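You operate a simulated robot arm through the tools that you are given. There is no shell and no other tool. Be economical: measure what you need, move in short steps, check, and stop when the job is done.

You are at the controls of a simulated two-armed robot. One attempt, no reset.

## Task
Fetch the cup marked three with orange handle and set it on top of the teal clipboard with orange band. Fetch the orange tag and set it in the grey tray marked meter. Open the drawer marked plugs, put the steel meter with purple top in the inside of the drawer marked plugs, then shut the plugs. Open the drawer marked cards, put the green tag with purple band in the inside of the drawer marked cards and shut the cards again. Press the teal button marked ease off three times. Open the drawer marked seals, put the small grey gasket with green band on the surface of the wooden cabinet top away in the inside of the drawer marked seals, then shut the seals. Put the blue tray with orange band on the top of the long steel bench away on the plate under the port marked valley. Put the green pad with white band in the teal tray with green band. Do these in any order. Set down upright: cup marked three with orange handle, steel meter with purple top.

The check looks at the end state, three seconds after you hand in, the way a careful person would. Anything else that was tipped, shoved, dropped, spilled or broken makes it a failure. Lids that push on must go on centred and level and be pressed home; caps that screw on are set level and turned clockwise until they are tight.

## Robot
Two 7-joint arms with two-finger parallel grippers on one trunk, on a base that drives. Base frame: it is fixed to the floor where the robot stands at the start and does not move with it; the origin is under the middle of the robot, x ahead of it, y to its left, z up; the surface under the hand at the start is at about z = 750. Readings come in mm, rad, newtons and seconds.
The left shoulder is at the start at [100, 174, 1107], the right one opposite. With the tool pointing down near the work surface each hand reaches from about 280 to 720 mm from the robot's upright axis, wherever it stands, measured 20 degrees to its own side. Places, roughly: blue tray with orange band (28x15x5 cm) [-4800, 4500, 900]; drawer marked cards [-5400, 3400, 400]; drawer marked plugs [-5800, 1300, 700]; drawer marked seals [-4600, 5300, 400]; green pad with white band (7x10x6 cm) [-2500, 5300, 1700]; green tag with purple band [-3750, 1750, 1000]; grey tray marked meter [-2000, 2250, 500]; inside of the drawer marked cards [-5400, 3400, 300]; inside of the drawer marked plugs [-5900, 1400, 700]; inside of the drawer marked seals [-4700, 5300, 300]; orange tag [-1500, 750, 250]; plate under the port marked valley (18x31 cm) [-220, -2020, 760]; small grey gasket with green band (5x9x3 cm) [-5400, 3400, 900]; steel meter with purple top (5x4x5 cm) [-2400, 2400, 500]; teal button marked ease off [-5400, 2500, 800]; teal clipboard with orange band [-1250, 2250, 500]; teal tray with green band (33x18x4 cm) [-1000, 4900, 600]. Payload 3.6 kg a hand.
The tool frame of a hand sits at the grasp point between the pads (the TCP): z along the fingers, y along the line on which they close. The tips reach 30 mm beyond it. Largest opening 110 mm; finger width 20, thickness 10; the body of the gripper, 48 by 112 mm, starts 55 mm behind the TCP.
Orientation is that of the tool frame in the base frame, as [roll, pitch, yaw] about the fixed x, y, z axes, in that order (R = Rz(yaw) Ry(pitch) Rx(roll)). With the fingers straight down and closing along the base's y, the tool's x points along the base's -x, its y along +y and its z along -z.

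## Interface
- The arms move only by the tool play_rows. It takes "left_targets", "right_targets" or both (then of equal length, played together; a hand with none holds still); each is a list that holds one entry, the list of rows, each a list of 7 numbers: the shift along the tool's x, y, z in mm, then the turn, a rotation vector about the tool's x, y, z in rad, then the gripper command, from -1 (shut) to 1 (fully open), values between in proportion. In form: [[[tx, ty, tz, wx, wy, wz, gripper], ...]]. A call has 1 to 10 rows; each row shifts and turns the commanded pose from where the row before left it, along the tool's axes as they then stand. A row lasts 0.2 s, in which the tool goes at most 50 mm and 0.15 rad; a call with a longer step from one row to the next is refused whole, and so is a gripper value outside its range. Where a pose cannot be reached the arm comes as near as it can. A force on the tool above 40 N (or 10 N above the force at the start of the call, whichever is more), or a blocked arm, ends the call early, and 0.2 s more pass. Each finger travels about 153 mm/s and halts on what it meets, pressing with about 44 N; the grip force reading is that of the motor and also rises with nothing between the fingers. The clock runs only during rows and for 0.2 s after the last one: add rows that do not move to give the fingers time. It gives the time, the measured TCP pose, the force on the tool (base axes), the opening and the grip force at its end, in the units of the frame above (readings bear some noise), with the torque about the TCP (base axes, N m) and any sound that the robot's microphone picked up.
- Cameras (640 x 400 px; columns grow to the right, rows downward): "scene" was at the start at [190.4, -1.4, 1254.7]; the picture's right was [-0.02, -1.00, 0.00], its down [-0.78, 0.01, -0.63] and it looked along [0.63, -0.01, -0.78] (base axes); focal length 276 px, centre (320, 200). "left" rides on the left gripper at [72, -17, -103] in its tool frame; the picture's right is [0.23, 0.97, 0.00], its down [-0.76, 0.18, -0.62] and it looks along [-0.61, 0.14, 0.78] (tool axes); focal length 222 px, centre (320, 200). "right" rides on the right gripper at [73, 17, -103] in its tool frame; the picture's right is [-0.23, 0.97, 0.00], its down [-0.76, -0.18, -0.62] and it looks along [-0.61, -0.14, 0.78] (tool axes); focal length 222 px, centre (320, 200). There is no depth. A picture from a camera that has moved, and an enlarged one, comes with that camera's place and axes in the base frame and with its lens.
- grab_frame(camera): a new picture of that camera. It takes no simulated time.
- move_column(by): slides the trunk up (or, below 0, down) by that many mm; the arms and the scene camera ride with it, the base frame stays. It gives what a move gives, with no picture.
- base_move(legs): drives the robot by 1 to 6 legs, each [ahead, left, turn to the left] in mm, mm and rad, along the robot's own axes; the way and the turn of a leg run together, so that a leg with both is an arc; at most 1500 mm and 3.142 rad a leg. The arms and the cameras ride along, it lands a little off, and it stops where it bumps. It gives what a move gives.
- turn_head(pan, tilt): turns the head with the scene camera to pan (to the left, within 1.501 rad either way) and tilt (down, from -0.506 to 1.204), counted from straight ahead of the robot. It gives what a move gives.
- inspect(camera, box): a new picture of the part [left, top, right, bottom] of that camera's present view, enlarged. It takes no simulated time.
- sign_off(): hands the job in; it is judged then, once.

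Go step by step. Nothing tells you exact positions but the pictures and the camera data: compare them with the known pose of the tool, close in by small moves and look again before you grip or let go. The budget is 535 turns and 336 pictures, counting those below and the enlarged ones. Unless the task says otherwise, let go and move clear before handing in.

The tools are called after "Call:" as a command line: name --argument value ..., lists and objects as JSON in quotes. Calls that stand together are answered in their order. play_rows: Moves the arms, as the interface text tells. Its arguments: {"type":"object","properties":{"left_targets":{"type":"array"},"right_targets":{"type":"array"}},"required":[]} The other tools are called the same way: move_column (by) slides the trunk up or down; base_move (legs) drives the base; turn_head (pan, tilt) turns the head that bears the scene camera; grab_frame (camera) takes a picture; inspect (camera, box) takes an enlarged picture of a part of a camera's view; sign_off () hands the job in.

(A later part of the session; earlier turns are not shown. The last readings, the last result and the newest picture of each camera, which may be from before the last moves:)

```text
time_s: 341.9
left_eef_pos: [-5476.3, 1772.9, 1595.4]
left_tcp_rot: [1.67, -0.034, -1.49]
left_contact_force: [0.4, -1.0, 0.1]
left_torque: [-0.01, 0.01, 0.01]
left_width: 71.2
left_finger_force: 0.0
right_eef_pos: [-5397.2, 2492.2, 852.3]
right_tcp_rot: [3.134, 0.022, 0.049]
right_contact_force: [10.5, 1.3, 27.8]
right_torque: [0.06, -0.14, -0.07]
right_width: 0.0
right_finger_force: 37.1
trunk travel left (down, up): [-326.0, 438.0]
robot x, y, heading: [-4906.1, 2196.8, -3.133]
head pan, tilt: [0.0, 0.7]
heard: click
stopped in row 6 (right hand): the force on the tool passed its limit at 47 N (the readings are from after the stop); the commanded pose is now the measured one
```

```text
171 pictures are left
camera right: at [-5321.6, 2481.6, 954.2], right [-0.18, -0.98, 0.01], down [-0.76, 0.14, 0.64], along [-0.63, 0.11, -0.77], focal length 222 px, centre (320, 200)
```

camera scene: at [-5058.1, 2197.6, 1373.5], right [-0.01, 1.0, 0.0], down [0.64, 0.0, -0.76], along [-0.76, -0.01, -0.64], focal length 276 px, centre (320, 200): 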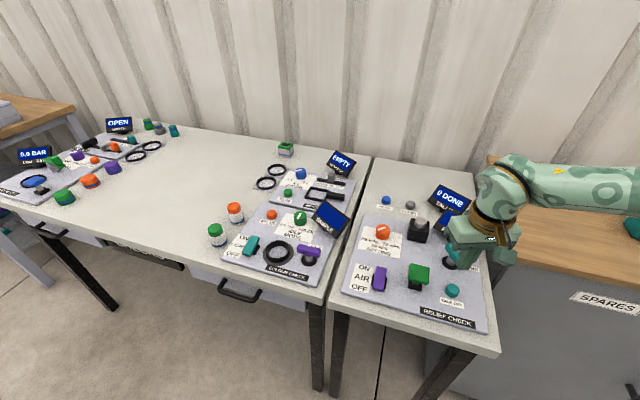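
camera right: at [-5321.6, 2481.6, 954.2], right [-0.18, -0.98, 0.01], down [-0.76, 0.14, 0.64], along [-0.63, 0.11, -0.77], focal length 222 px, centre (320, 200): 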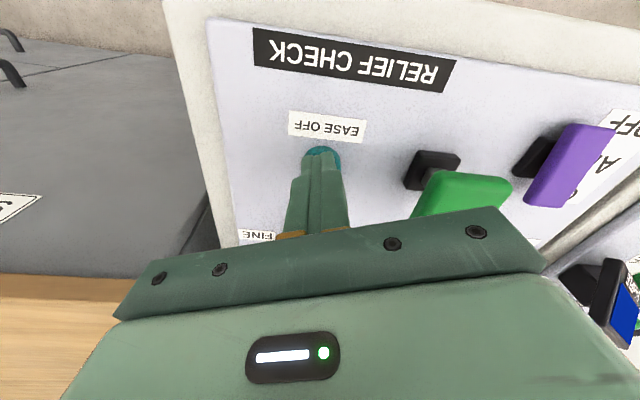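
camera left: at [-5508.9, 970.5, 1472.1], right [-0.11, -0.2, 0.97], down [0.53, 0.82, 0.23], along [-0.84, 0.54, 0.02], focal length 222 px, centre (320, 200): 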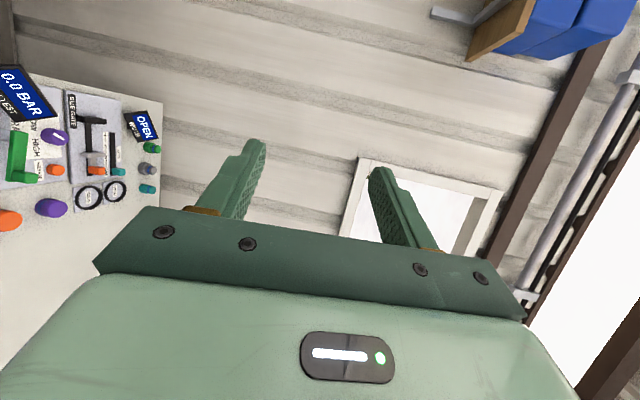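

Click heard: press one. Release and press again.

Call:
play_rows --right_targets '[[[0, 0, -15, 0, 0, 0, -1], [0, 0, 0, 0, 0, 0, -1], [0, 0, 0, 0, 0, 0, -1]]]'

Call:
play_rows --right_targets '[[[0, 0, 8, 0, 0, 0, -1], [0, 0, 4, 0, 0, 0, -1], [0, 0, 4, 0, 0, 0, -1], [0, 0, 3, 0, 0, 0, -1], [0, 0, 3, 0, 0, 0, -1]]]'

Call:
play_rows --right_targets '[[[0, 0, -15, 0, 0, 0, -1], [0, 0, 0, 0, 0, 0, -1], [0, 0, 0, 0, 0, 0, -1]]]'

```text
time_s: 342.7
left_eef_pos: [-5481.0, 1772.6, 1594.7]
left_tcp_rot: [1.67, -0.035, -1.492]
left_contact_force: [0.1, 0.2, 0.9]
left_torque: [0.02, -0.02, 0.01]
left_width: 71.5
left_finger_force: 0.1
right_eef_pos: [-5398.8, 2494.2, 862.9]
right_tcp_rot: [3.135, 0.018, 0.053]
right_contact_force: [-0.7, 0.1, 1.7]
right_torque: [-0.01, -0.01, 0.0]
right_width: 0.0
right_finger_force: 37.4
trunk travel left (down, up): [-326.0, 438.0]
robot x, y, heading: [-4904.8, 2199.1, -3.137]
head pan, tilt: [0.0, 0.7]
```

```text
time_s: 343.7
left_eef_pos: [-5477.7, 1772.7, 1594.9]
left_tcp_rot: [1.668, -0.035, -1.492]
left_contact_force: [0.1, 0.3, -0.2]
left_torque: [0.03, 0.01, -0.02]
left_width: 71.3
left_finger_force: 0.1
right_eef_pos: [-5400.5, 2492.9, 853.1]
right_tcp_rot: [3.133, 0.03, 0.049]
right_contact_force: [8.7, 0.0, 25.3]
right_torque: [0.02, -0.16, -0.02]
right_width: 0.2
right_finger_force: 37.7
trunk travel left (down, up): [-326.0, 438.0]
robot x, y, heading: [-4904.2, 2197.3, -3.134]
head pan, tilt: [0.0, 0.7]
heard: click
stopped in row 4 (right hand): the force on the tool passed its limit at 45 N (the readings are from after the stop); the commanded pose is now the measured one
```

```text
time_s: 344.5
left_eef_pos: [-5480.4, 1772.1, 1593.8]
left_tcp_rot: [1.669, -0.034, -1.493]
left_contact_force: [-0.9, 0.0, 0.6]
left_torque: [-0.01, -0.01, -0.01]
left_width: 71.6
left_finger_force: 0.1
right_eef_pos: [-5402.4, 2493.5, 864.8]
right_tcp_rot: [3.136, 0.025, 0.051]
right_contact_force: [-0.1, 0.0, 0.1]
right_torque: [-0.05, 0.03, 0.01]
right_width: 0.0
right_finger_force: 37.7
trunk travel left (down, up): [-326.0, 438.0]
robot x, y, heading: [-4902.5, 2196.6, -3.136]
head pan, tilt: [0.0, 0.7]
```

Call:
play_rows --right_targets '[[[2, 0, 8, 0, 0, 0, -1], [0, 0, 4, 0, 0, 0, -1], [0, 0, 4, 0, 0, 0, -1], [0, 0, 3, 0, 0, 0, -1], [0, 0, 3, 0, 0, 0, -1]]]'

Call:
play_rows --right_targets '[[[0, 0, -20, 0, 0, 0, -1], [0, 0, -30, 0, 0, 0, -1], [0, 0, -40, 0, 0, 0, -1], [0, 0, -40, 0, 0, 0, -1]]]'

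Call:
inspect --camera "scene" --box '[330, 160, 520, 340]'

```text
time_s: 345.4
left_eef_pos: [-5477.1, 1774.4, 1594.8]
left_tcp_rot: [1.665, -0.034, -1.493]
left_contact_force: [0.0, 0.6, 0.2]
left_torque: [0.02, -0.04, -0.01]
left_width: 71.4
left_finger_force: 0.1
right_eef_pos: [-5400.3, 2493.2, 853.3]
right_tcp_rot: [3.134, 0.039, 0.045]
right_contact_force: [10.6, 1.2, 25.6]
right_torque: [-0.03, -0.2, -0.03]
right_width: 0.3
right_finger_force: 37.5
trunk travel left (down, up): [-326.0, 438.0]
robot x, y, heading: [-4904.5, 2198.7, -3.143]
head pan, tilt: [0.0, 0.7]
heard: click
stopped in row 4 (right hand): the force on the tool passed its limit at 44 N (the readings are from after the stop); the commanded pose is now the measured one
```

```text
time_s: 346.4
left_eef_pos: [-5478.4, 1773.2, 1593.6]
left_tcp_rot: [1.668, -0.033, -1.494]
left_contact_force: [0.3, -0.1, -0.2]
left_torque: [0.03, -0.02, 0.0]
left_width: 71.6
left_finger_force: 0.1
right_eef_pos: [-5395.5, 2496.0, 978.7]
right_tcp_rot: [3.136, 0.036, 0.049]
right_contact_force: [0.6, -0.7, 0.0]
right_torque: [0.01, 0.03, 0.01]
right_width: 0.2
right_finger_force: 36.8
trunk travel left (down, up): [-326.0, 438.0]
robot x, y, heading: [-4904.1, 2199.8, -3.136]
head pan, tilt: [0.0, 0.7]
```

```text
2.22 times, centred on (425, 250) of scene
camera zoom: at [-5057.0, 2197.3, 1373.6], right [0.0, 1.0, 0.0], down [0.64, 0.0, -0.76], along [-0.76, 0.0, -0.64], focal length 614 px, centre (87, 89)
```

zoom: 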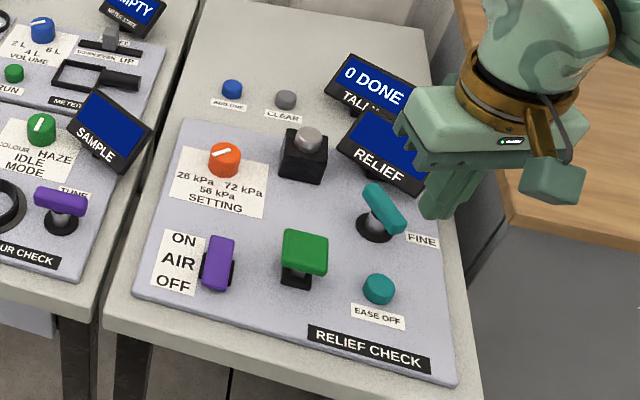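

Three clicks – button done. Next look at the wooden cabinet (gasket, cards drawer).

Call:
base_move --legs '[[-350, 0, 0], [0, -1050, 0]]'

Call:
turn_head --pan 0 --tilt 0.7

Call:
grab_frame --camera "scene"

```text
time_s: 353.7
left_eef_pos: [-5136.2, 2818.3, 1594.2]
left_tcp_rot: [1.671, -0.036, -1.486]
left_contact_force: [0.1, 0.1, 0.7]
left_torque: [0.02, 0.0, 0.02]
left_width: 71.5
left_finger_force: 0.0
right_eef_pos: [-5058.6, 3539.6, 977.5]
right_tcp_rot: [3.136, 0.034, 0.055]
right_contact_force: [0.2, -0.3, -0.7]
right_torque: [0.01, 0.0, 0.04]
right_width: 0.0
right_finger_force: 36.9
trunk travel left (down, up): [-326.0, 438.0]
robot x, y, heading: [-4563.7, 3244.3, -3.128]
head pan, tilt: [0.0, 0.7]
```

```text
time_s: 354.3
left_eef_pos: [-5136.0, 2817.6, 1595.1]
left_tcp_rot: [1.671, -0.034, -1.486]
left_contact_force: [0.2, -0.7, 0.8]
left_torque: [0.05, 0.0, -0.01]
left_width: 71.3
left_finger_force: 0.0
right_eef_pos: [-5058.4, 3540.5, 978.7]
right_tcp_rot: [3.136, 0.034, 0.057]
right_contact_force: [-0.7, 0.1, -0.1]
right_torque: [0.0, 0.01, 0.05]
right_width: 0.1
right_finger_force: 37.8
trunk travel left (down, up): [-326.0, 438.0]
robot x, y, heading: [-4560.6, 3241.3, -3.129]
head pan, tilt: [0.0, 0.7]
```

```text
169 pictures are left
camera scene: at [-4717.2, 3244.4, 1373.5], right [-0.01, 1.0, 0.0], down [0.64, 0.01, -0.76], along [-0.76, -0.01, -0.64], focal length 276 px, centre (320, 200)
```

scene: 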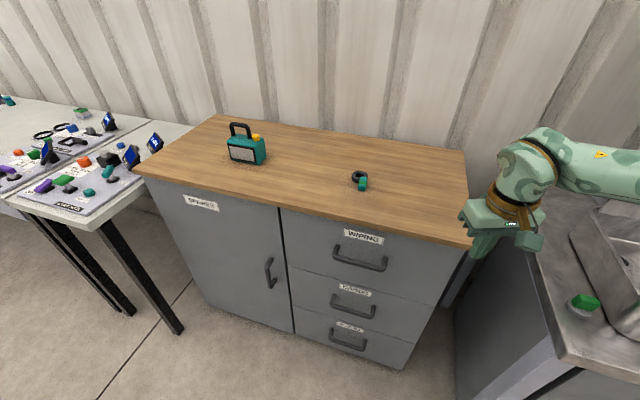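

Call:
inspect --camera "scene" --box '[260, 150, 480, 360]'

Call:
inspect --camera "scene" --box '[320, 150, 400, 210]'

```text
1.90 times, centred on (370, 255) of scene
camera zoom: at [-4717.2, 3244.4, 1373.5], right [-0.01, 1.0, 0.0], down [0.64, 0.01, -0.76], along [-0.76, -0.01, -0.64], focal length 526 px, centre (225, 95)
```

zoom: 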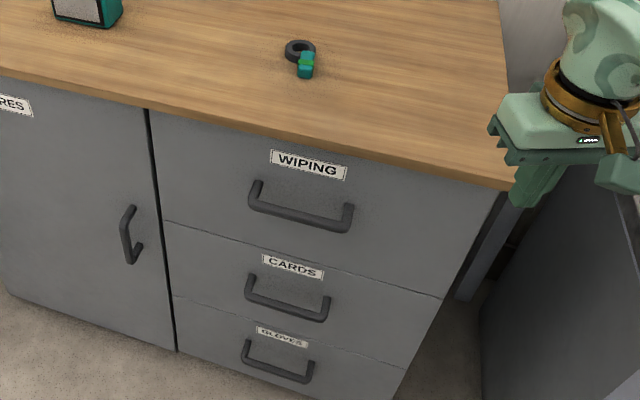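

```text
6.67 times, centred on (360, 180) of scene
camera zoom: at [-4717.2, 3244.4, 1373.5], right [-0.01, 1.0, 0.0], down [0.64, 0.01, -0.76], along [-0.76, -0.01, -0.64], focal length 1841 px, centre (53, 333)
```

zoom: 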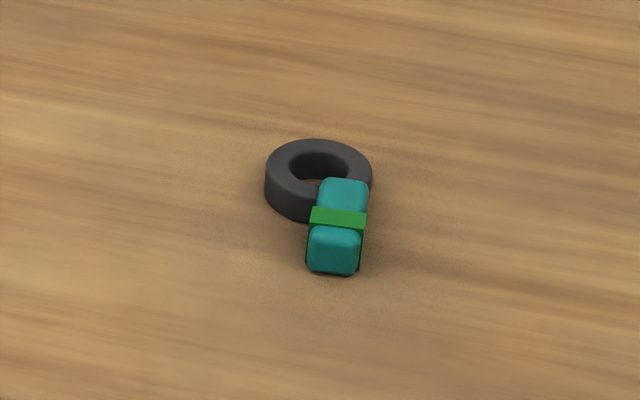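

Gasket (grey ring with teal/green tab) is at about (-5337, 3357, 900); CARDS is the middle drawer. I'll pick the gasket with the right hand.

Call:
base_move --legs '[[230, 50, 0]]'

Call:
play_rows --right_targets '[[[0, 30, 0, 0, 0, 0, -0.3], [0, 30, 0, 0, 0, 0, 0], [0, 30, 0, 0, 0, 0, 0], [0, 30, 0, 0, 0, 0, 0], [0, 20, 0, 0, 0, 0, 0]]]'

Call:
grab_frame --camera "right"

Call:
grab_frame --camera "scene"

```text
time_s: 356.1
left_eef_pos: [-5368.2, 2763.8, 1593.2]
left_tcp_rot: [1.669, -0.036, -1.487]
left_contact_force: [0.1, 0.4, -0.5]
left_torque: [0.0, 0.01, 0.0]
left_width: 71.3
left_finger_force: 0.1
right_eef_pos: [-5289.9, 3487.4, 978.4]
right_tcp_rot: [3.134, 0.035, 0.056]
right_contact_force: [-0.1, 0.2, -1.0]
right_torque: [0.02, 0.01, -0.02]
right_width: 0.0
right_finger_force: 37.3
trunk travel left (down, up): [-326.0, 438.0]
robot x, y, heading: [-4795.3, 3191.7, -3.13]
head pan, tilt: [0.0, 0.7]
```

```text
time_s: 357.3
left_eef_pos: [-5367.1, 2764.9, 1594.1]
left_tcp_rot: [1.67, -0.035, -1.486]
left_contact_force: [0.3, 0.0, 0.3]
left_torque: [-0.04, -0.03, -0.01]
left_width: 71.4
left_finger_force: 0.1
right_eef_pos: [-5283.0, 3346.3, 979.3]
right_tcp_rot: [3.135, 0.036, 0.058]
right_contact_force: [0.6, -0.4, 0.1]
right_torque: [-0.01, 0.0, -0.04]
right_width: 54.9
right_finger_force: 0.0
trunk travel left (down, up): [-326.0, 438.0]
robot x, y, heading: [-4795.1, 3190.4, -3.13]
head pan, tilt: [0.0, 0.7]
```

```text
166 pictures are left
camera right: at [-5205.4, 3336.6, 1080.1], right [-0.17, -0.99, 0.01], down [-0.75, 0.14, 0.65], along [-0.64, 0.1, -0.76], focal length 222 px, centre (320, 200)
```

right: 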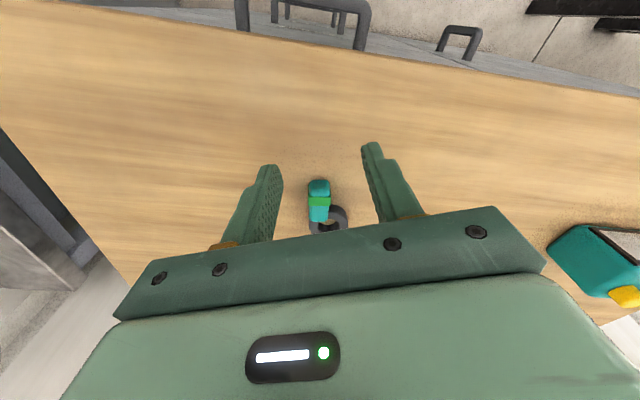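

```text
165 pictures are left
camera scene: at [-4948.4, 3191.1, 1373.5], right [-0.01, 1.0, 0.0], down [0.64, 0.01, -0.76], along [-0.76, -0.01, -0.64], focal length 276 px, centre (320, 200)
```

scene: 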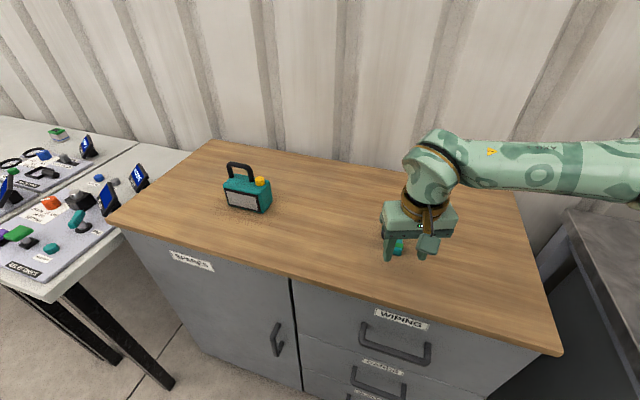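

Call:
play_rows --right_targets '[[[-38, -10, 10, 0, 0.018, 0, 0], [-38, -11, 15, 0, 0.018, 0, 0], [0, 0, 0, 0, 0, 0, 0]]]'

Call:
grab_frame --camera "right"

```text
time_s: 358.1
left_eef_pos: [-5366.5, 2764.4, 1594.5]
left_tcp_rot: [1.667, -0.035, -1.485]
left_contact_force: [-0.3, -0.6, -0.3]
left_torque: [0.01, -0.01, 0.01]
left_width: 71.4
left_finger_force: 0.1
right_eef_pos: [-5361.3, 3364.4, 957.8]
right_tcp_rot: [3.133, 0.001, 0.058]
right_contact_force: [-0.3, -0.2, -0.2]
right_torque: [-0.02, 0.02, -0.01]
right_width: 54.9
right_finger_force: 0.2
trunk travel left (down, up): [-326.0, 438.0]
robot x, y, heading: [-4795.7, 3194.7, -3.13]
head pan, tilt: [0.0, 0.7]
```

```text
164 pictures are left
camera right: at [-5286.5, 3353.8, 1060.9], right [-0.17, -0.99, 0.01], down [-0.77, 0.14, 0.62], along [-0.61, 0.1, -0.78], focal length 222 px, centre (320, 200)
```

right: 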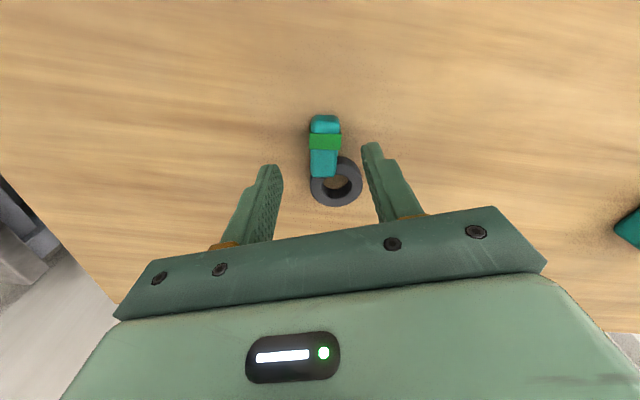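

Call:
play_rows --right_targets '[[[-3, 0, 25, 0, 0, 0, 0], [0, 0, 18, 0, 0, 0, 0], [0, 0, 8, 0, 0, 0, 0]]]'

Call:
grab_frame --camera "right"

```text
time_s: 359.1
left_eef_pos: [-5362.4, 2765.0, 1597.1]
left_tcp_rot: [1.668, -0.034, -1.484]
left_contact_force: [-0.4, 0.5, 0.0]
left_torque: [0.03, 0.01, 0.0]
left_width: 71.4
left_finger_force: 0.0
right_eef_pos: [-5363.7, 3364.0, 911.8]
right_tcp_rot: [3.132, 0.008, 0.051]
right_contact_force: [10.4, 2.0, 20.8]
right_torque: [0.77, -0.47, -0.51]
right_width: 55.6
right_finger_force: 0.7
trunk travel left (down, up): [-326.0, 438.0]
robot x, y, heading: [-4795.9, 3193.9, -3.129]
head pan, tilt: [0.0, 0.7]
stopped in row 3 (right hand): the force on the tool passed its limit at 43 N (the readings are from after the stop); the commanded pose is now the measured one
```

```text
163 pictures are left
camera right: at [-5288.3, 3353.3, 1015.1], right [-0.18, -0.98, 0.01], down [-0.76, 0.14, 0.63], along [-0.62, 0.1, -0.78], focal length 222 px, centre (320, 200)
```

right: 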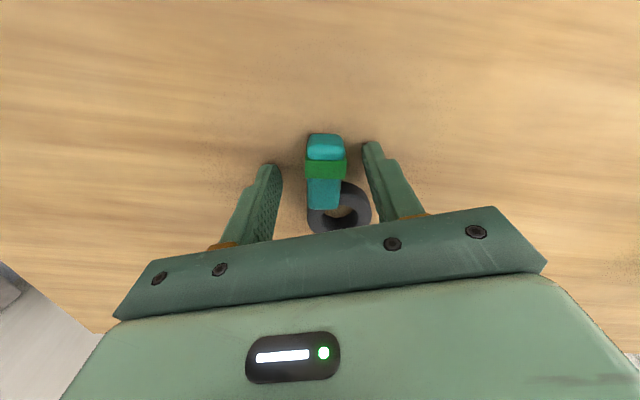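

Call:
play_rows --right_targets '[[[0, 0, -4, 0, 0, 0, 0], [0, 0, 0, 0, 0, 0, -0.5], [0, 0, 0, 0, 0, 0, -1], [0, 0, 0, 0, 0, 0, -1], [0, 0, -25, 0, 0, 0, -1], [0, 0, -40, 0, 0, 0, -1], [0, 0, -40, 0, 0, 0, -1]]]'

Call:
grab_frame --camera "right"

```text
time_s: 360.7
left_eef_pos: [-5365.9, 2764.3, 1594.6]
left_tcp_rot: [1.668, -0.036, -1.485]
left_contact_force: [0.6, 0.0, -0.9]
left_torque: [0.01, -0.02, -0.03]
left_width: 71.5
left_finger_force: 0.2
right_eef_pos: [-5363.7, 3363.6, 1018.4]
right_tcp_rot: [3.132, 0.007, 0.055]
right_contact_force: [0.7, 0.5, 0.5]
right_torque: [0.0, 0.0, -0.03]
right_width: 20.7
right_finger_force: 43.9
trunk travel left (down, up): [-326.0, 438.0]
robot x, y, heading: [-4794.6, 3189.9, -3.131]
head pan, tilt: [0.0, 0.7]
```

```text
162 pictures are left
camera right: at [-5290.2, 3353.6, 1121.4], right [-0.17, -0.98, 0.01], down [-0.77, 0.14, 0.63], along [-0.62, 0.1, -0.78], focal length 222 px, centre (320, 200)
```

right: 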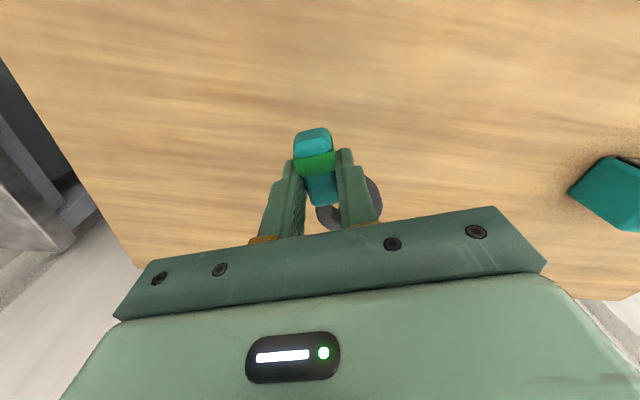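

Gasket held. Drive to the far drawer unit (SEALS).

Call:
base_move --legs '[[-900, 0, 0], [0, -1500, 0], [0, -350, 0]]'

Call:
grab_frame --camera "scene"

```text
time_s: 374.3
left_eef_pos: [-4493.1, 4630.5, 1595.3]
left_tcp_rot: [1.669, -0.035, -1.483]
left_contact_force: [1.3, 0.8, -0.2]
left_torque: [-0.01, -0.01, 0.01]
left_width: 71.9
left_finger_force: 0.2
right_eef_pos: [-4492.0, 5229.2, 1016.9]
right_tcp_rot: [3.133, 0.006, 0.057]
right_contact_force: [0.2, 0.5, 0.9]
right_torque: [-0.01, 0.02, -0.01]
right_width: 20.5
right_finger_force: 43.4
trunk travel left (down, up): [-326.0, 438.0]
robot x, y, heading: [-3923.8, 5058.4, -3.127]
head pan, tilt: [0.0, 0.7]
```

```text
161 pictures are left
camera scene: at [-4075.6, 5058.0, 1373.5], right [-0.01, 1.0, 0.0], down [0.64, 0.01, -0.76], along [-0.76, -0.01, -0.64], focal length 276 px, centre (320, 200)
```

scene: 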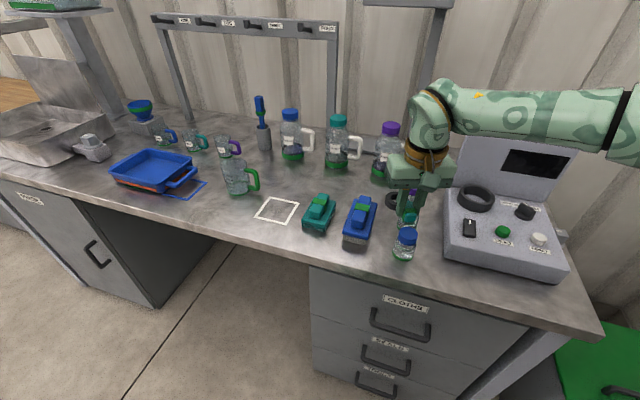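

Hand is close to the bench bottles; back away, then inspect the drawers.

Call:
base_move --legs '[[-300, 0, 0]]'

Call:
grab_frame --camera "scene"

Call:
inspect --camera "scene" --box '[280, 180, 500, 340]'

```text
time_s: 376.4
left_eef_pos: [-4192.9, 4633.2, 1594.8]
left_tcp_rot: [1.67, -0.035, -1.48]
left_contact_force: [0.5, -0.4, 0.5]
left_torque: [0.0, -0.01, 0.01]
left_width: 71.6
left_finger_force: 0.0
right_eef_pos: [-4194.1, 5232.2, 1017.6]
right_tcp_rot: [3.132, 0.006, 0.06]
right_contact_force: [-0.4, 0.3, 0.1]
right_torque: [0.04, 0.02, -0.01]
right_width: 20.3
right_finger_force: 44.2
trunk travel left (down, up): [-326.0, 438.0]
robot x, y, heading: [-3621.1, 5060.8, -3.124]
head pan, tilt: [0.0, 0.7]
```

```text
160 pictures are left
camera scene: at [-3776.8, 5061.6, 1373.6], right [-0.02, 1.0, 0.0], down [0.64, 0.01, -0.77], along [-0.76, -0.01, -0.64], focal length 276 px, centre (320, 200)
```

scene: 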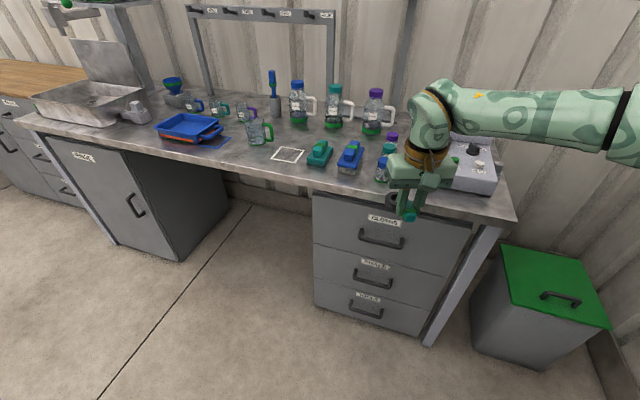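

```text
2.50 times, centred on (390, 260) of scene
camera zoom: at [-3776.8, 5061.6, 1373.6], right [-0.02, 1.0, 0.0], down [0.64, 0.01, -0.77], along [-0.76, -0.01, -0.64], focal length 690 px, centre (145, 50)
```

zoom: 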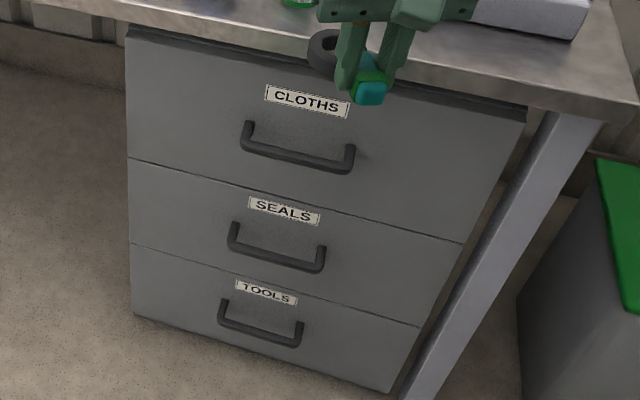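

SEALS handle is about (-4410, 5265, 410). Lower the trunk and bring the left hand down, pitched downwards.

Call:
move_column --by -320

Call:
play_rows --left_targets '[[[-10, -48, -5, 0, 0, 0, 0.3], [-10, -48, -5, 0, 0, 0, 0.3], [-10, -48, -5, 0, 0, 0, 0.3], [-10, -48, -5, 0, 0, 0, 0.3], [-10, -48, -5, 0, 0, 0, 0.3], [-10, -48, -5, 0, 0, 0, 0.3], [-10, -48, -5, 0, 0, 0, 0.3], [-10, -48, -5, 0, 0, 0, 0.3]]]'

Call:
play_rows --left_targets '[[[-10, -40, 0, -0.1, 0, 0, 0.3], [-10, -40, 0, -0.1, 0, 0, 0.3], [-10, -40, 0, -0.1, 0, 0, 0.3], [-10, -40, 0, -0.1, 0, 0, 0.3], [-10, -40, 0, -0.1, 0, 0, 0.3]]]'

Call:
grab_frame --camera "scene"

```text
time_s: 379.5
left_eef_pos: [-4195.5, 4631.3, 1275.3]
left_tcp_rot: [1.667, -0.035, -1.478]
left_contact_force: [0.2, -0.3, 0.9]
left_torque: [-0.06, -0.01, -0.02]
left_width: 71.3
left_finger_force: 0.1
right_eef_pos: [-4194.8, 5232.1, 698.7]
right_tcp_rot: [3.132, 0.007, 0.059]
right_contact_force: [-0.1, 0.9, 0.4]
right_torque: [0.0, 0.0, 0.03]
right_width: 20.0
right_finger_force: 44.3
trunk travel left (down, up): [-6.0, 758.0]
robot x, y, heading: [-3622.2, 5061.5, -3.124]
head pan, tilt: [0.0, 0.7]
```

```text
time_s: 381.3
left_eef_pos: [-4185.4, 4651.4, 935.0]
left_tcp_rot: [1.669, -0.035, -1.483]
left_contact_force: [0.3, -0.3, -0.4]
left_torque: [0.03, -0.02, 0.0]
left_width: 71.6
left_finger_force: 0.1
left hand out of reach, approached as far as the arm can: row 6, 7, 8
right_eef_pos: [-4194.4, 5231.4, 697.4]
right_tcp_rot: [3.133, 0.005, 0.059]
right_contact_force: [0.4, -1.0, -0.2]
right_torque: [-0.02, 0.0, 0.03]
right_width: 20.5
right_finger_force: 44.0
trunk travel left (down, up): [-6.0, 758.0]
robot x, y, heading: [-3622.6, 5063.7, -3.122]
head pan, tilt: [0.0, 0.7]
```

```text
time_s: 382.5
left_eef_pos: [-4224.7, 4678.2, 739.0]
left_tcp_rot: [1.169, -0.035, -1.48]
left_contact_force: [-0.2, 0.9, 0.4]
left_torque: [-0.01, 0.02, 0.05]
left_width: 71.5
left_finger_force: 0.0
left hand out of reach, approached as far as the arm can: row 1
right_eef_pos: [-4196.3, 5230.6, 698.4]
right_tcp_rot: [3.134, 0.006, 0.059]
right_contact_force: [0.7, 0.0, -0.5]
right_torque: [0.02, 0.0, -0.02]
right_width: 20.4
right_finger_force: 43.5
trunk travel left (down, up): [-6.0, 758.0]
robot x, y, heading: [-3620.5, 5065.4, -3.126]
head pan, tilt: [0.0, 0.7]
```

```text
158 pictures are left
camera scene: at [-3955.0, 5058.3, 1035.7], right [-0.02, 1.0, 0.0], down [0.64, 0.01, -0.76], along [-0.76, -0.01, -0.65], focal length 276 px, centre (320, 200)
```

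scene: 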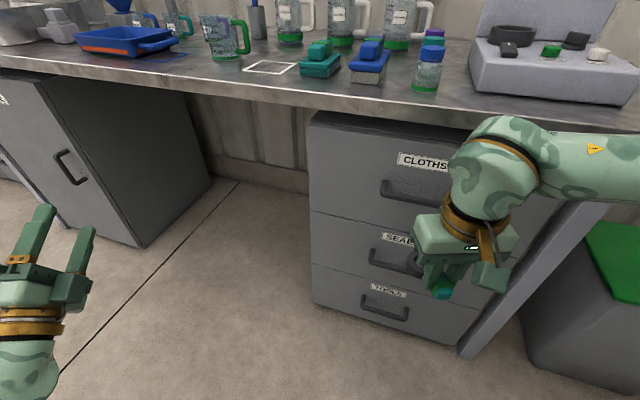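

Wrong rotation sense; pitch it the other way (down).

Call:
play_rows --left_targets '[[[0, 0, 0, 0.145, 0, 0, 0.3], [0, 0, 0, 0.145, 0, 0, 0.3], [0, 0, 0, 0.145, 0, 0, 0.3], [0, 0, 0, 0.145, 0, 0, 0.3], [0, 0, 0, 0.145, 0, 0, 0.3], [0, 0, 0, 0.145, 0, 0, 0.3], [0, 0, 0, 0.145, 0, 0, 0.3]]]'

Call:
play_rows --left_targets '[[[0, -25, 25, 0, 0, 0, 0.3], [0, -25, 25, 0, 0, 0, 0.3], [0, -25, 25, 0, 0, 0, 0.3], [0, -25, 25, 0, 0, 0, 0.3], [0, -25, 25, 0, 0, 0, 0.3], [0, -25, 25, 0, 0, 0, 0.3], [0, -25, 25, 0, 0, 0, 0.3], [0, -25, 25, 0, 0, 0, 0.3]]]'

Call:
grab_frame --camera "scene"

Call:
grab_frame --camera "left"

```text
time_s: 384.1
left_eef_pos: [-4223.4, 4679.7, 738.9]
left_tcp_rot: [2.185, -0.036, -1.483]
left_contact_force: [-0.1, 0.2, 0.6]
left_torque: [0.02, 0.01, 0.03]
left_width: 71.6
left_finger_force: 0.2
right_eef_pos: [-4196.1, 5231.7, 696.6]
right_tcp_rot: [3.132, 0.005, 0.06]
right_contact_force: [-0.2, 0.8, 0.8]
right_torque: [-0.01, 0.03, 0.0]
right_width: 20.1
right_finger_force: 43.9
trunk travel left (down, up): [-6.0, 758.0]
robot x, y, heading: [-3623.0, 5063.8, -3.123]
head pan, tilt: [0.0, 0.7]
```

```text
time_s: 385.9
left_eef_pos: [-4271.4, 4664.8, 458.5]
left_tcp_rot: [2.185, -0.035, -1.479]
left_contact_force: [-0.5, -0.5, 0.4]
left_torque: [-0.01, 0.01, 0.02]
left_width: 71.5
left_finger_force: 0.1
right_eef_pos: [-4195.2, 5231.9, 698.6]
right_tcp_rot: [3.133, 0.004, 0.059]
right_contact_force: [0.2, 0.4, 0.1]
right_torque: [-0.03, 0.01, 0.02]
right_width: 20.3
right_finger_force: 44.0
trunk travel left (down, up): [-6.0, 758.0]
robot x, y, heading: [-3627.8, 5065.8, -3.124]
head pan, tilt: [0.0, 0.7]
```

```text
157 pictures are left
camera scene: at [-3954.9, 5058.5, 1035.7], right [-0.02, 1.0, 0.0], down [0.64, 0.01, -0.76], along [-0.76, -0.01, -0.64], focal length 276 px, centre (320, 200)
```

scene: 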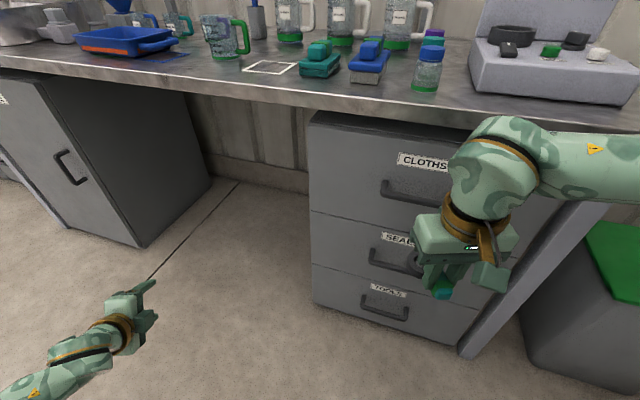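

```text
156 pictures are left
camera left: at [-4171.6, 4603.3, 506.9], right [-0.54, -0.25, 0.8], down [0.33, 0.81, 0.48], along [-0.77, 0.53, -0.36], focal length 222 px, centre (320, 200)
```

left: 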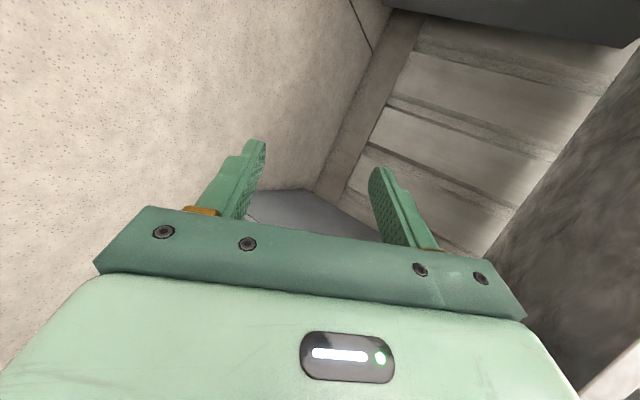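

The left hand reaches that height. Bring it inward, then sidestep so it lines up with the SEALS handle.

Call:
play_rows --left_targets '[[[-40, 0, 0, 0, 0, 0, 0.3], [-40, 0, 0, 0, 0, 0, 0.3], [-40, 0, 0, 0, 0, 0, 0.3], [-40, 0, 0, 0, 0, 0, 0.3], [-40, 0, 0, 0, 0, 0, 0.3], [-40, 0, 0, 0, 0, 0, 0.3], [-40, 0, 0, 0, 0, 0, 0.3]]]'

Call:
grab_frame --camera "scene"

```text
time_s: 387.5
left_eef_pos: [-4297.5, 4944.7, 449.1]
left_tcp_rot: [2.184, -0.037, -1.481]
left_contact_force: [-0.7, 0.4, 0.2]
left_torque: [0.0, 0.01, 0.02]
left_width: 71.7
left_finger_force: 0.1
right_eef_pos: [-4195.1, 5231.7, 697.4]
right_tcp_rot: [3.132, 0.005, 0.06]
right_contact_force: [-0.1, -0.3, -0.7]
right_torque: [0.04, 0.02, -0.02]
right_width: 20.4
right_finger_force: 43.6
trunk travel left (down, up): [-6.0, 758.0]
robot x, y, heading: [-3626.0, 5065.8, -3.127]
head pan, tilt: [0.0, 0.7]
```

```text
155 pictures are left
camera scene: at [-3954.7, 5058.7, 1035.8], right [-0.02, 1.0, 0.0], down [0.64, 0.01, -0.76], along [-0.76, -0.01, -0.64], focal length 276 px, centre (320, 200)
```

scene: 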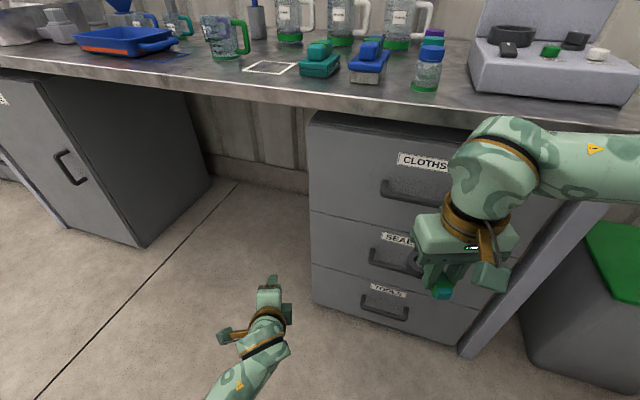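

Call:
base_move --legs '[[-20, -310, 0]]'

Call:
grab_frame --camera "left"

Call:
grab_frame --camera "scene"

```text
time_s: 389.3
left_eef_pos: [-4301.1, 5200.7, 451.7]
left_tcp_rot: [2.183, -0.037, -1.542]
left_contact_force: [0.2, 0.4, 0.1]
left_torque: [0.02, -0.01, 0.0]
left_width: 71.4
left_finger_force: 0.1
right_eef_pos: [-4181.1, 5481.5, 697.9]
right_tcp_rot: [3.135, 0.007, -0.001]
right_contact_force: [0.5, 0.0, 0.4]
right_torque: [-0.01, 0.01, 0.03]
right_width: 20.7
right_finger_force: 44.0
trunk travel left (down, up): [-6.0, 758.0]
robot x, y, heading: [-3620.7, 5279.4, 3.092]
head pan, tilt: [0.0, 0.7]
stopped in leg 1: the robot was blocked; the commanded pose is now the measured one
```

```text
154 pictures are left
camera left: at [-4204.4, 5132.6, 498.1], right [-0.55, -0.21, 0.8], down [0.38, 0.79, 0.48], along [-0.74, 0.57, -0.36], focal length 222 px, centre (320, 200)
```

left: 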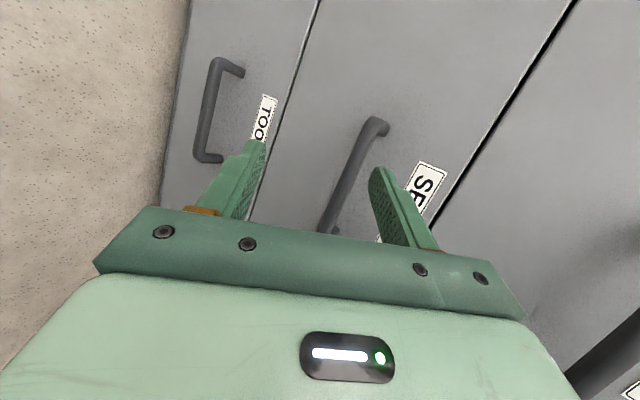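

```text
153 pictures are left
camera scene: at [-3952.5, 5294.4, 1036.1], right [0.04, 1.0, 0.0], down [0.64, -0.03, -0.76], along [-0.76, 0.03, -0.64], focal length 276 px, centre (320, 200)
```

scene: 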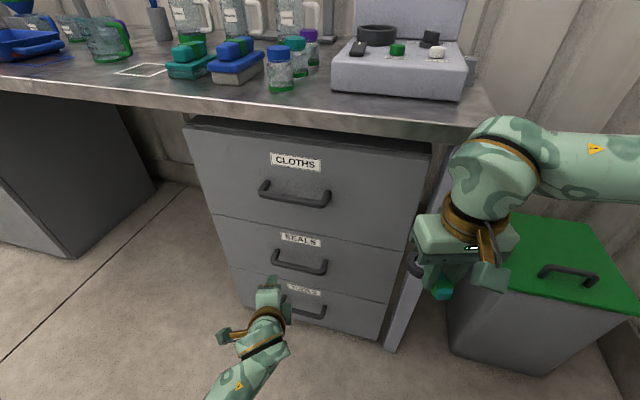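

Call:
play_rows --left_targets '[[[-30, 22, 0, 0, 0, 0, 0.3], [-29, 22, 0, 0, 0, 0, 0.3], [0, 0, 35, 0, 0, 0, 0.3], [0, 0, 35, 0, 0, 0, 0.3]]]'

Call:
grab_frame --camera "left"

Call:
inspect --camera "scene" --box '[180, 200, 400, 360]'

```text
time_s: 390.3
left_eef_pos: [-4386.0, 5257.7, 442.8]
left_tcp_rot: [2.182, -0.037, -1.541]
left_contact_force: [0.4, -0.3, -0.3]
left_torque: [0.01, 0.0, 0.01]
left_width: 71.6
left_finger_force: 0.0
right_eef_pos: [-4181.2, 5481.8, 697.0]
right_tcp_rot: [3.133, 0.006, -0.001]
right_contact_force: [0.0, 0.7, 0.4]
right_torque: [-0.01, -0.01, 0.03]
right_width: 20.5
right_finger_force: 43.7
trunk travel left (down, up): [-6.0, 758.0]
robot x, y, heading: [-3625.8, 5281.6, 3.098]
head pan, tilt: [0.0, 0.7]
```

```text
152 pictures are left
camera left: at [-4289.1, 5189.9, 490.8], right [-0.55, -0.21, 0.8], down [0.38, 0.79, 0.48], along [-0.74, 0.57, -0.36], focal length 222 px, centre (320, 200)
```

left: 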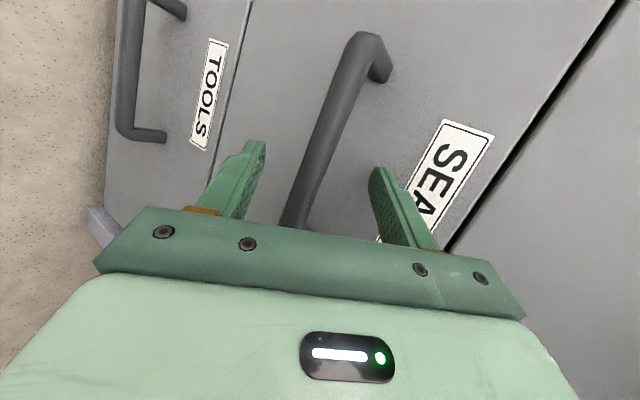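

```text
2.50 times, centred on (290, 280) of scene
camera zoom: at [-3953.3, 5294.6, 1035.7], right [0.04, 1.0, 0.0], down [0.64, -0.03, -0.76], along [-0.76, 0.03, -0.64], focal length 690 px, centre (395, 0)
```

zoom: 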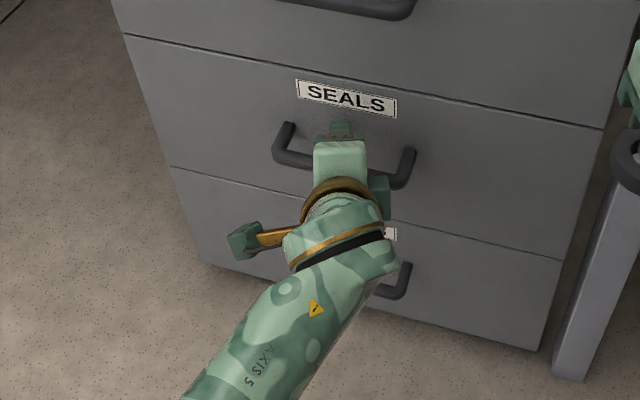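

Call:
play_rows --left_targets '[[[0, 0, 31, 0, 0, 0, 0.3], [0, 0, 31, 0, 0, 0, 0.3], [0, 0, 0, 0, 0, 0, -0.4], [0, 0, 0, 0, 0, 0, -1], [0, 0, 0, 0, 0, 0, -1]]]'

Call:
grab_frame --camera "left"

```text
time_s: 390.6
left_eef_pos: [-4390.0, 5256.3, 442.6]
left_tcp_rot: [2.177, -0.034, -1.541]
left_contact_force: [32.3, -6.1, 16.6]
left_torque: [0.27, 1.5, 0.03]
left_width: 69.0
left_finger_force: 0.0
right_eef_pos: [-4180.0, 5480.2, 700.2]
right_tcp_rot: [3.134, 0.012, -0.001]
right_contact_force: [0.2, 0.0, -0.4]
right_torque: [0.03, -0.01, 0.0]
right_width: 20.5
right_finger_force: 44.0
trunk travel left (down, up): [-6.0, 758.0]
robot x, y, heading: [-3620.7, 5279.5, 3.097]
head pan, tilt: [0.0, 0.7]
stopped in row 1 (left hand): the force on the tool passed its limit at 106 N (the readings are from after the stop); the commanded pose is now the measured one
```

```text
150 pictures are left
camera left: at [-4293.4, 5189.8, 489.3], right [-0.55, -0.22, 0.81], down [0.39, 0.79, 0.47], along [-0.74, 0.57, -0.35], focal length 222 px, centre (320, 200)
```

left: 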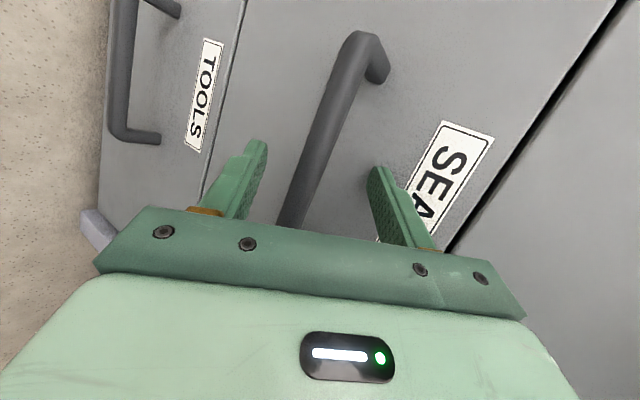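

Call:
play_rows --left_targets '[[[0, -4, -4, 0, 0, 0, 0.3], [0, 0, 0, 0, 0, 0, -0.4], [0, 0, 0, 0, 0, 0, -1], [0, 0, 0, 0, 0, 0, -1]]]'

Call:
grab_frame --camera "left"

```text
time_s: 391.6
left_eef_pos: [-4386.7, 5258.3, 437.2]
left_tcp_rot: [2.183, -0.037, -1.542]
left_contact_force: [0.3, 3.1, -4.9]
left_torque: [-0.98, 0.24, -0.62]
left_width: 17.0
left_finger_force: 45.8
right_eef_pos: [-4183.4, 5481.4, 695.9]
right_tcp_rot: [3.133, 0.005, -0.002]
right_contact_force: [-0.2, 0.1, 0.1]
right_torque: [0.05, 0.0, -0.01]
right_width: 20.6
right_finger_force: 44.8
trunk travel left (down, up): [-6.0, 758.0]
robot x, y, heading: [-3623.1, 5282.7, 3.097]
head pan, tilt: [0.0, 0.7]
```

```text
149 pictures are left
camera left: at [-4290.2, 5190.7, 483.9], right [-0.55, -0.21, 0.81], down [0.38, 0.79, 0.47], along [-0.74, 0.57, -0.36], focal length 222 px, centre (320, 200)
```

left: 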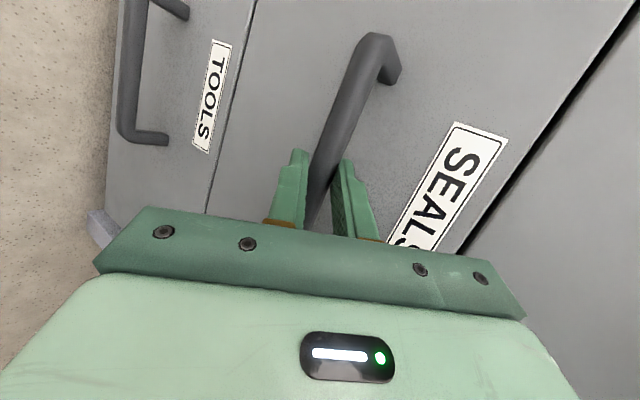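

Gripped. Pull along the drawer axis with small base steps.

Call:
base_move --legs '[[-59, 9, 0], [-59, 9, 0]]'

Call:
grab_frame --camera "scene"

```text
time_s: 392.5
left_eef_pos: [-4367.1, 5247.3, 438.1]
left_tcp_rot: [2.187, -0.028, -1.543]
left_contact_force: [1.2, 3.9, -25.4]
left_torque: [-1.54, 0.28, 0.32]
left_width: 17.6
left_finger_force: 45.3
right_eef_pos: [-4168.9, 5462.8, 700.8]
right_tcp_rot: [3.134, 0.012, 0.012]
right_contact_force: [-0.2, -1.0, -0.1]
right_torque: [0.05, 0.03, 0.01]
right_width: 20.7
right_finger_force: 44.0
trunk travel left (down, up): [-6.0, 758.0]
robot x, y, heading: [-3611.3, 5267.3, 3.111]
head pan, tilt: [0.0, 0.7]
stopped in leg 1: the force on the tool passed its limit at 44 N (the readings are from after the stop); the commanded pose is now the measured one
```

```text
148 pictures are left
camera scene: at [-3942.6, 5278.9, 1035.6], right [0.03, 1.0, 0.0], down [0.65, -0.02, -0.76], along [-0.76, 0.02, -0.65], focal length 276 px, centre (320, 200)
```

scene: 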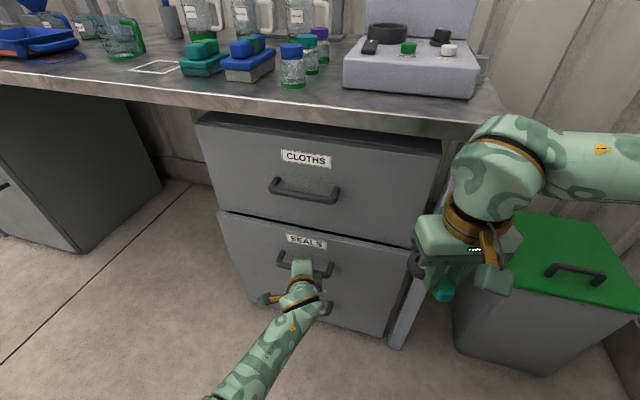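

Call:
play_rows --left_targets '[[[1.5, -3.5, -5, 0, 0, 0, -1], [2.8, -6.7, -9.6, 0, 0, 0, -1], [2.8, -6.7, -9.6, 0, 0, 0, -1], [2.8, -6.7, -9.6, 0, 0, 0, -1], [2.8, -6.7, -9.6, 0, 0, 0, -1], [2.8, -6.7, -9.6, 0, 0, 0, -1], [2.8, -6.7, -9.6, 0, 0, 0, -1], [2.8, -6.7, -9.6, 0, 0, 0, -1], [2.8, -6.7, -9.6, 0, 0, 0, -1], [2.8, -6.7, -9.6, 0, 0, 0, -1]]]'

```text
time_s: 393.8
left_eef_pos: [-4312.2, 5229.6, 438.3]
left_tcp_rot: [2.186, -0.037, -1.537]
left_contact_force: [1.0, -0.7, -12.6]
left_torque: [-0.93, -0.04, -0.49]
left_width: 17.1
left_finger_force: 44.1
right_eef_pos: [-4170.6, 5462.4, 700.4]
right_tcp_rot: [3.133, 0.012, 0.014]
right_contact_force: [0.6, 0.0, 0.1]
right_torque: [0.04, 0.0, 0.02]
right_width: 20.4
right_finger_force: 43.3
trunk travel left (down, up): [-6.0, 758.0]
robot x, y, heading: [-3606.9, 5266.5, 3.11]
head pan, tilt: [0.0, 0.7]
stopped in row 6 (left hand): the force on the tool passed its limit at 41 N (the readings are from after the stop); the commanded pose is now the measured one
```

Call:
play_rows --left_targets '[[[2, -3.5, -5, 0, 0, 0, -1], [3.6, -6.5, -9.4, 0, 0, 0, -1], [3.6, -6.5, -9.4, 0, 0, 0, -1], [3.6, -6.5, -9.4, 0, 0, 0, -1], [3.6, -6.5, -9.4, 0, 0, 0, -1], [3.6, -6.5, -9.4, 0, 0, 0, -1], [3.6, -6.5, -9.4, 0, 0, 0, -1], [3.6, -6.5, -9.4, 0, 0, 0, -1], [3.6, -6.5, -9.4, 0, 0, 0, -1], [3.6, -6.5, -9.4, 0, 0, 0, -1]]]'

Call:
grab_frame --camera "scene"

```text
time_s: 395.9
left_eef_pos: [-4210.8, 5197.3, 437.7]
left_tcp_rot: [2.187, -0.044, -1.531]
left_contact_force: [0.6, -1.3, -11.2]
left_torque: [-0.96, 0.0, -0.48]
left_width: 17.2
left_finger_force: 45.1
right_eef_pos: [-4170.7, 5461.3, 700.7]
right_tcp_rot: [3.133, 0.011, 0.013]
right_contact_force: [0.0, 0.1, 0.4]
right_torque: [0.01, 0.03, -0.03]
right_width: 20.5
right_finger_force: 44.9
trunk travel left (down, up): [-6.0, 758.0]
robot x, y, heading: [-3610.4, 5266.7, 3.109]
head pan, tilt: [0.0, 0.7]
stopped in row 10 (left hand): the force on the tool passed its limit at 41 N (the readings are from after the stop); the commanded pose is now the measured one
```

```text
147 pictures are left
camera scene: at [-3942.1, 5278.1, 1036.0], right [0.03, 1.0, 0.0], down [0.65, -0.02, -0.76], along [-0.76, 0.02, -0.65], focal length 276 px, centre (320, 200)
```

scene: 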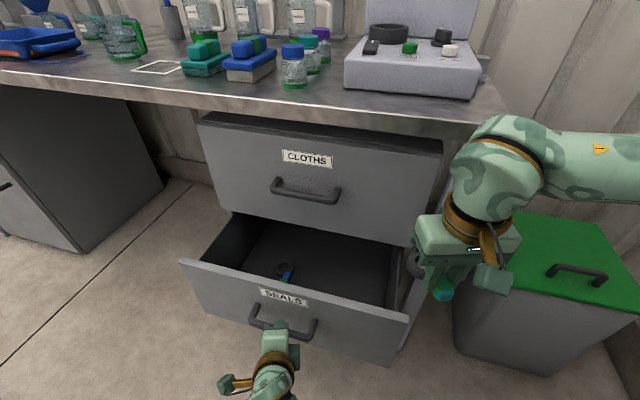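

Opening well. Pull a bit further for room.

Call:
play_rows --left_targets '[[[2, -3.5, -5, 0, 0, 0, -1], [3.6, -6.5, -9.4, 0, 0, 0, -1], [3.6, -6.5, -9.4, 0, 0, 0, -1], [3.6, -6.5, -9.4, 0, 0, 0, -1], [3.6, -6.5, -9.4, 0, 0, 0, -1], [3.6, -6.5, -9.4, 0, 0, 0, -1], [3.6, -6.5, -9.4, 0, 0, 0, -1], [3.6, -6.5, -9.4, 0, 0, 0, -1]]]'

Call:
grab_frame --camera "scene"

```text
time_s: 397.6
left_eef_pos: [-4134.3, 5173.5, 438.8]
left_tcp_rot: [2.191, -0.05, -1.525]
left_contact_force: [0.9, -1.3, -12.3]
left_torque: [-0.98, 0.12, -0.49]
left_width: 17.3
left_finger_force: 45.4
right_eef_pos: [-4171.2, 5461.5, 701.6]
right_tcp_rot: [3.135, 0.012, 0.015]
right_contact_force: [0.1, -0.3, 0.0]
right_torque: [-0.04, 0.01, -0.01]
right_width: 20.6
right_finger_force: 44.6
trunk travel left (down, up): [-6.0, 758.0]
robot x, y, heading: [-3611.3, 5271.5, 3.11]
head pan, tilt: [0.0, 0.7]
stopped in row 8 (left hand): the force on the tool passed its limit at 40 N (the readings are from after the stop); the commanded pose is now the measured one
```

```text
146 pictures are left
camera scene: at [-3942.2, 5277.4, 1036.0], right [0.03, 1.0, 0.0], down [0.65, -0.02, -0.76], along [-0.76, 0.02, -0.65], focal length 276 px, centre (320, 200)
```

scene: 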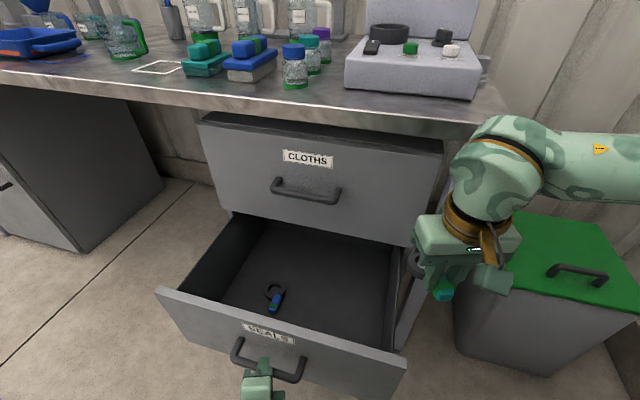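

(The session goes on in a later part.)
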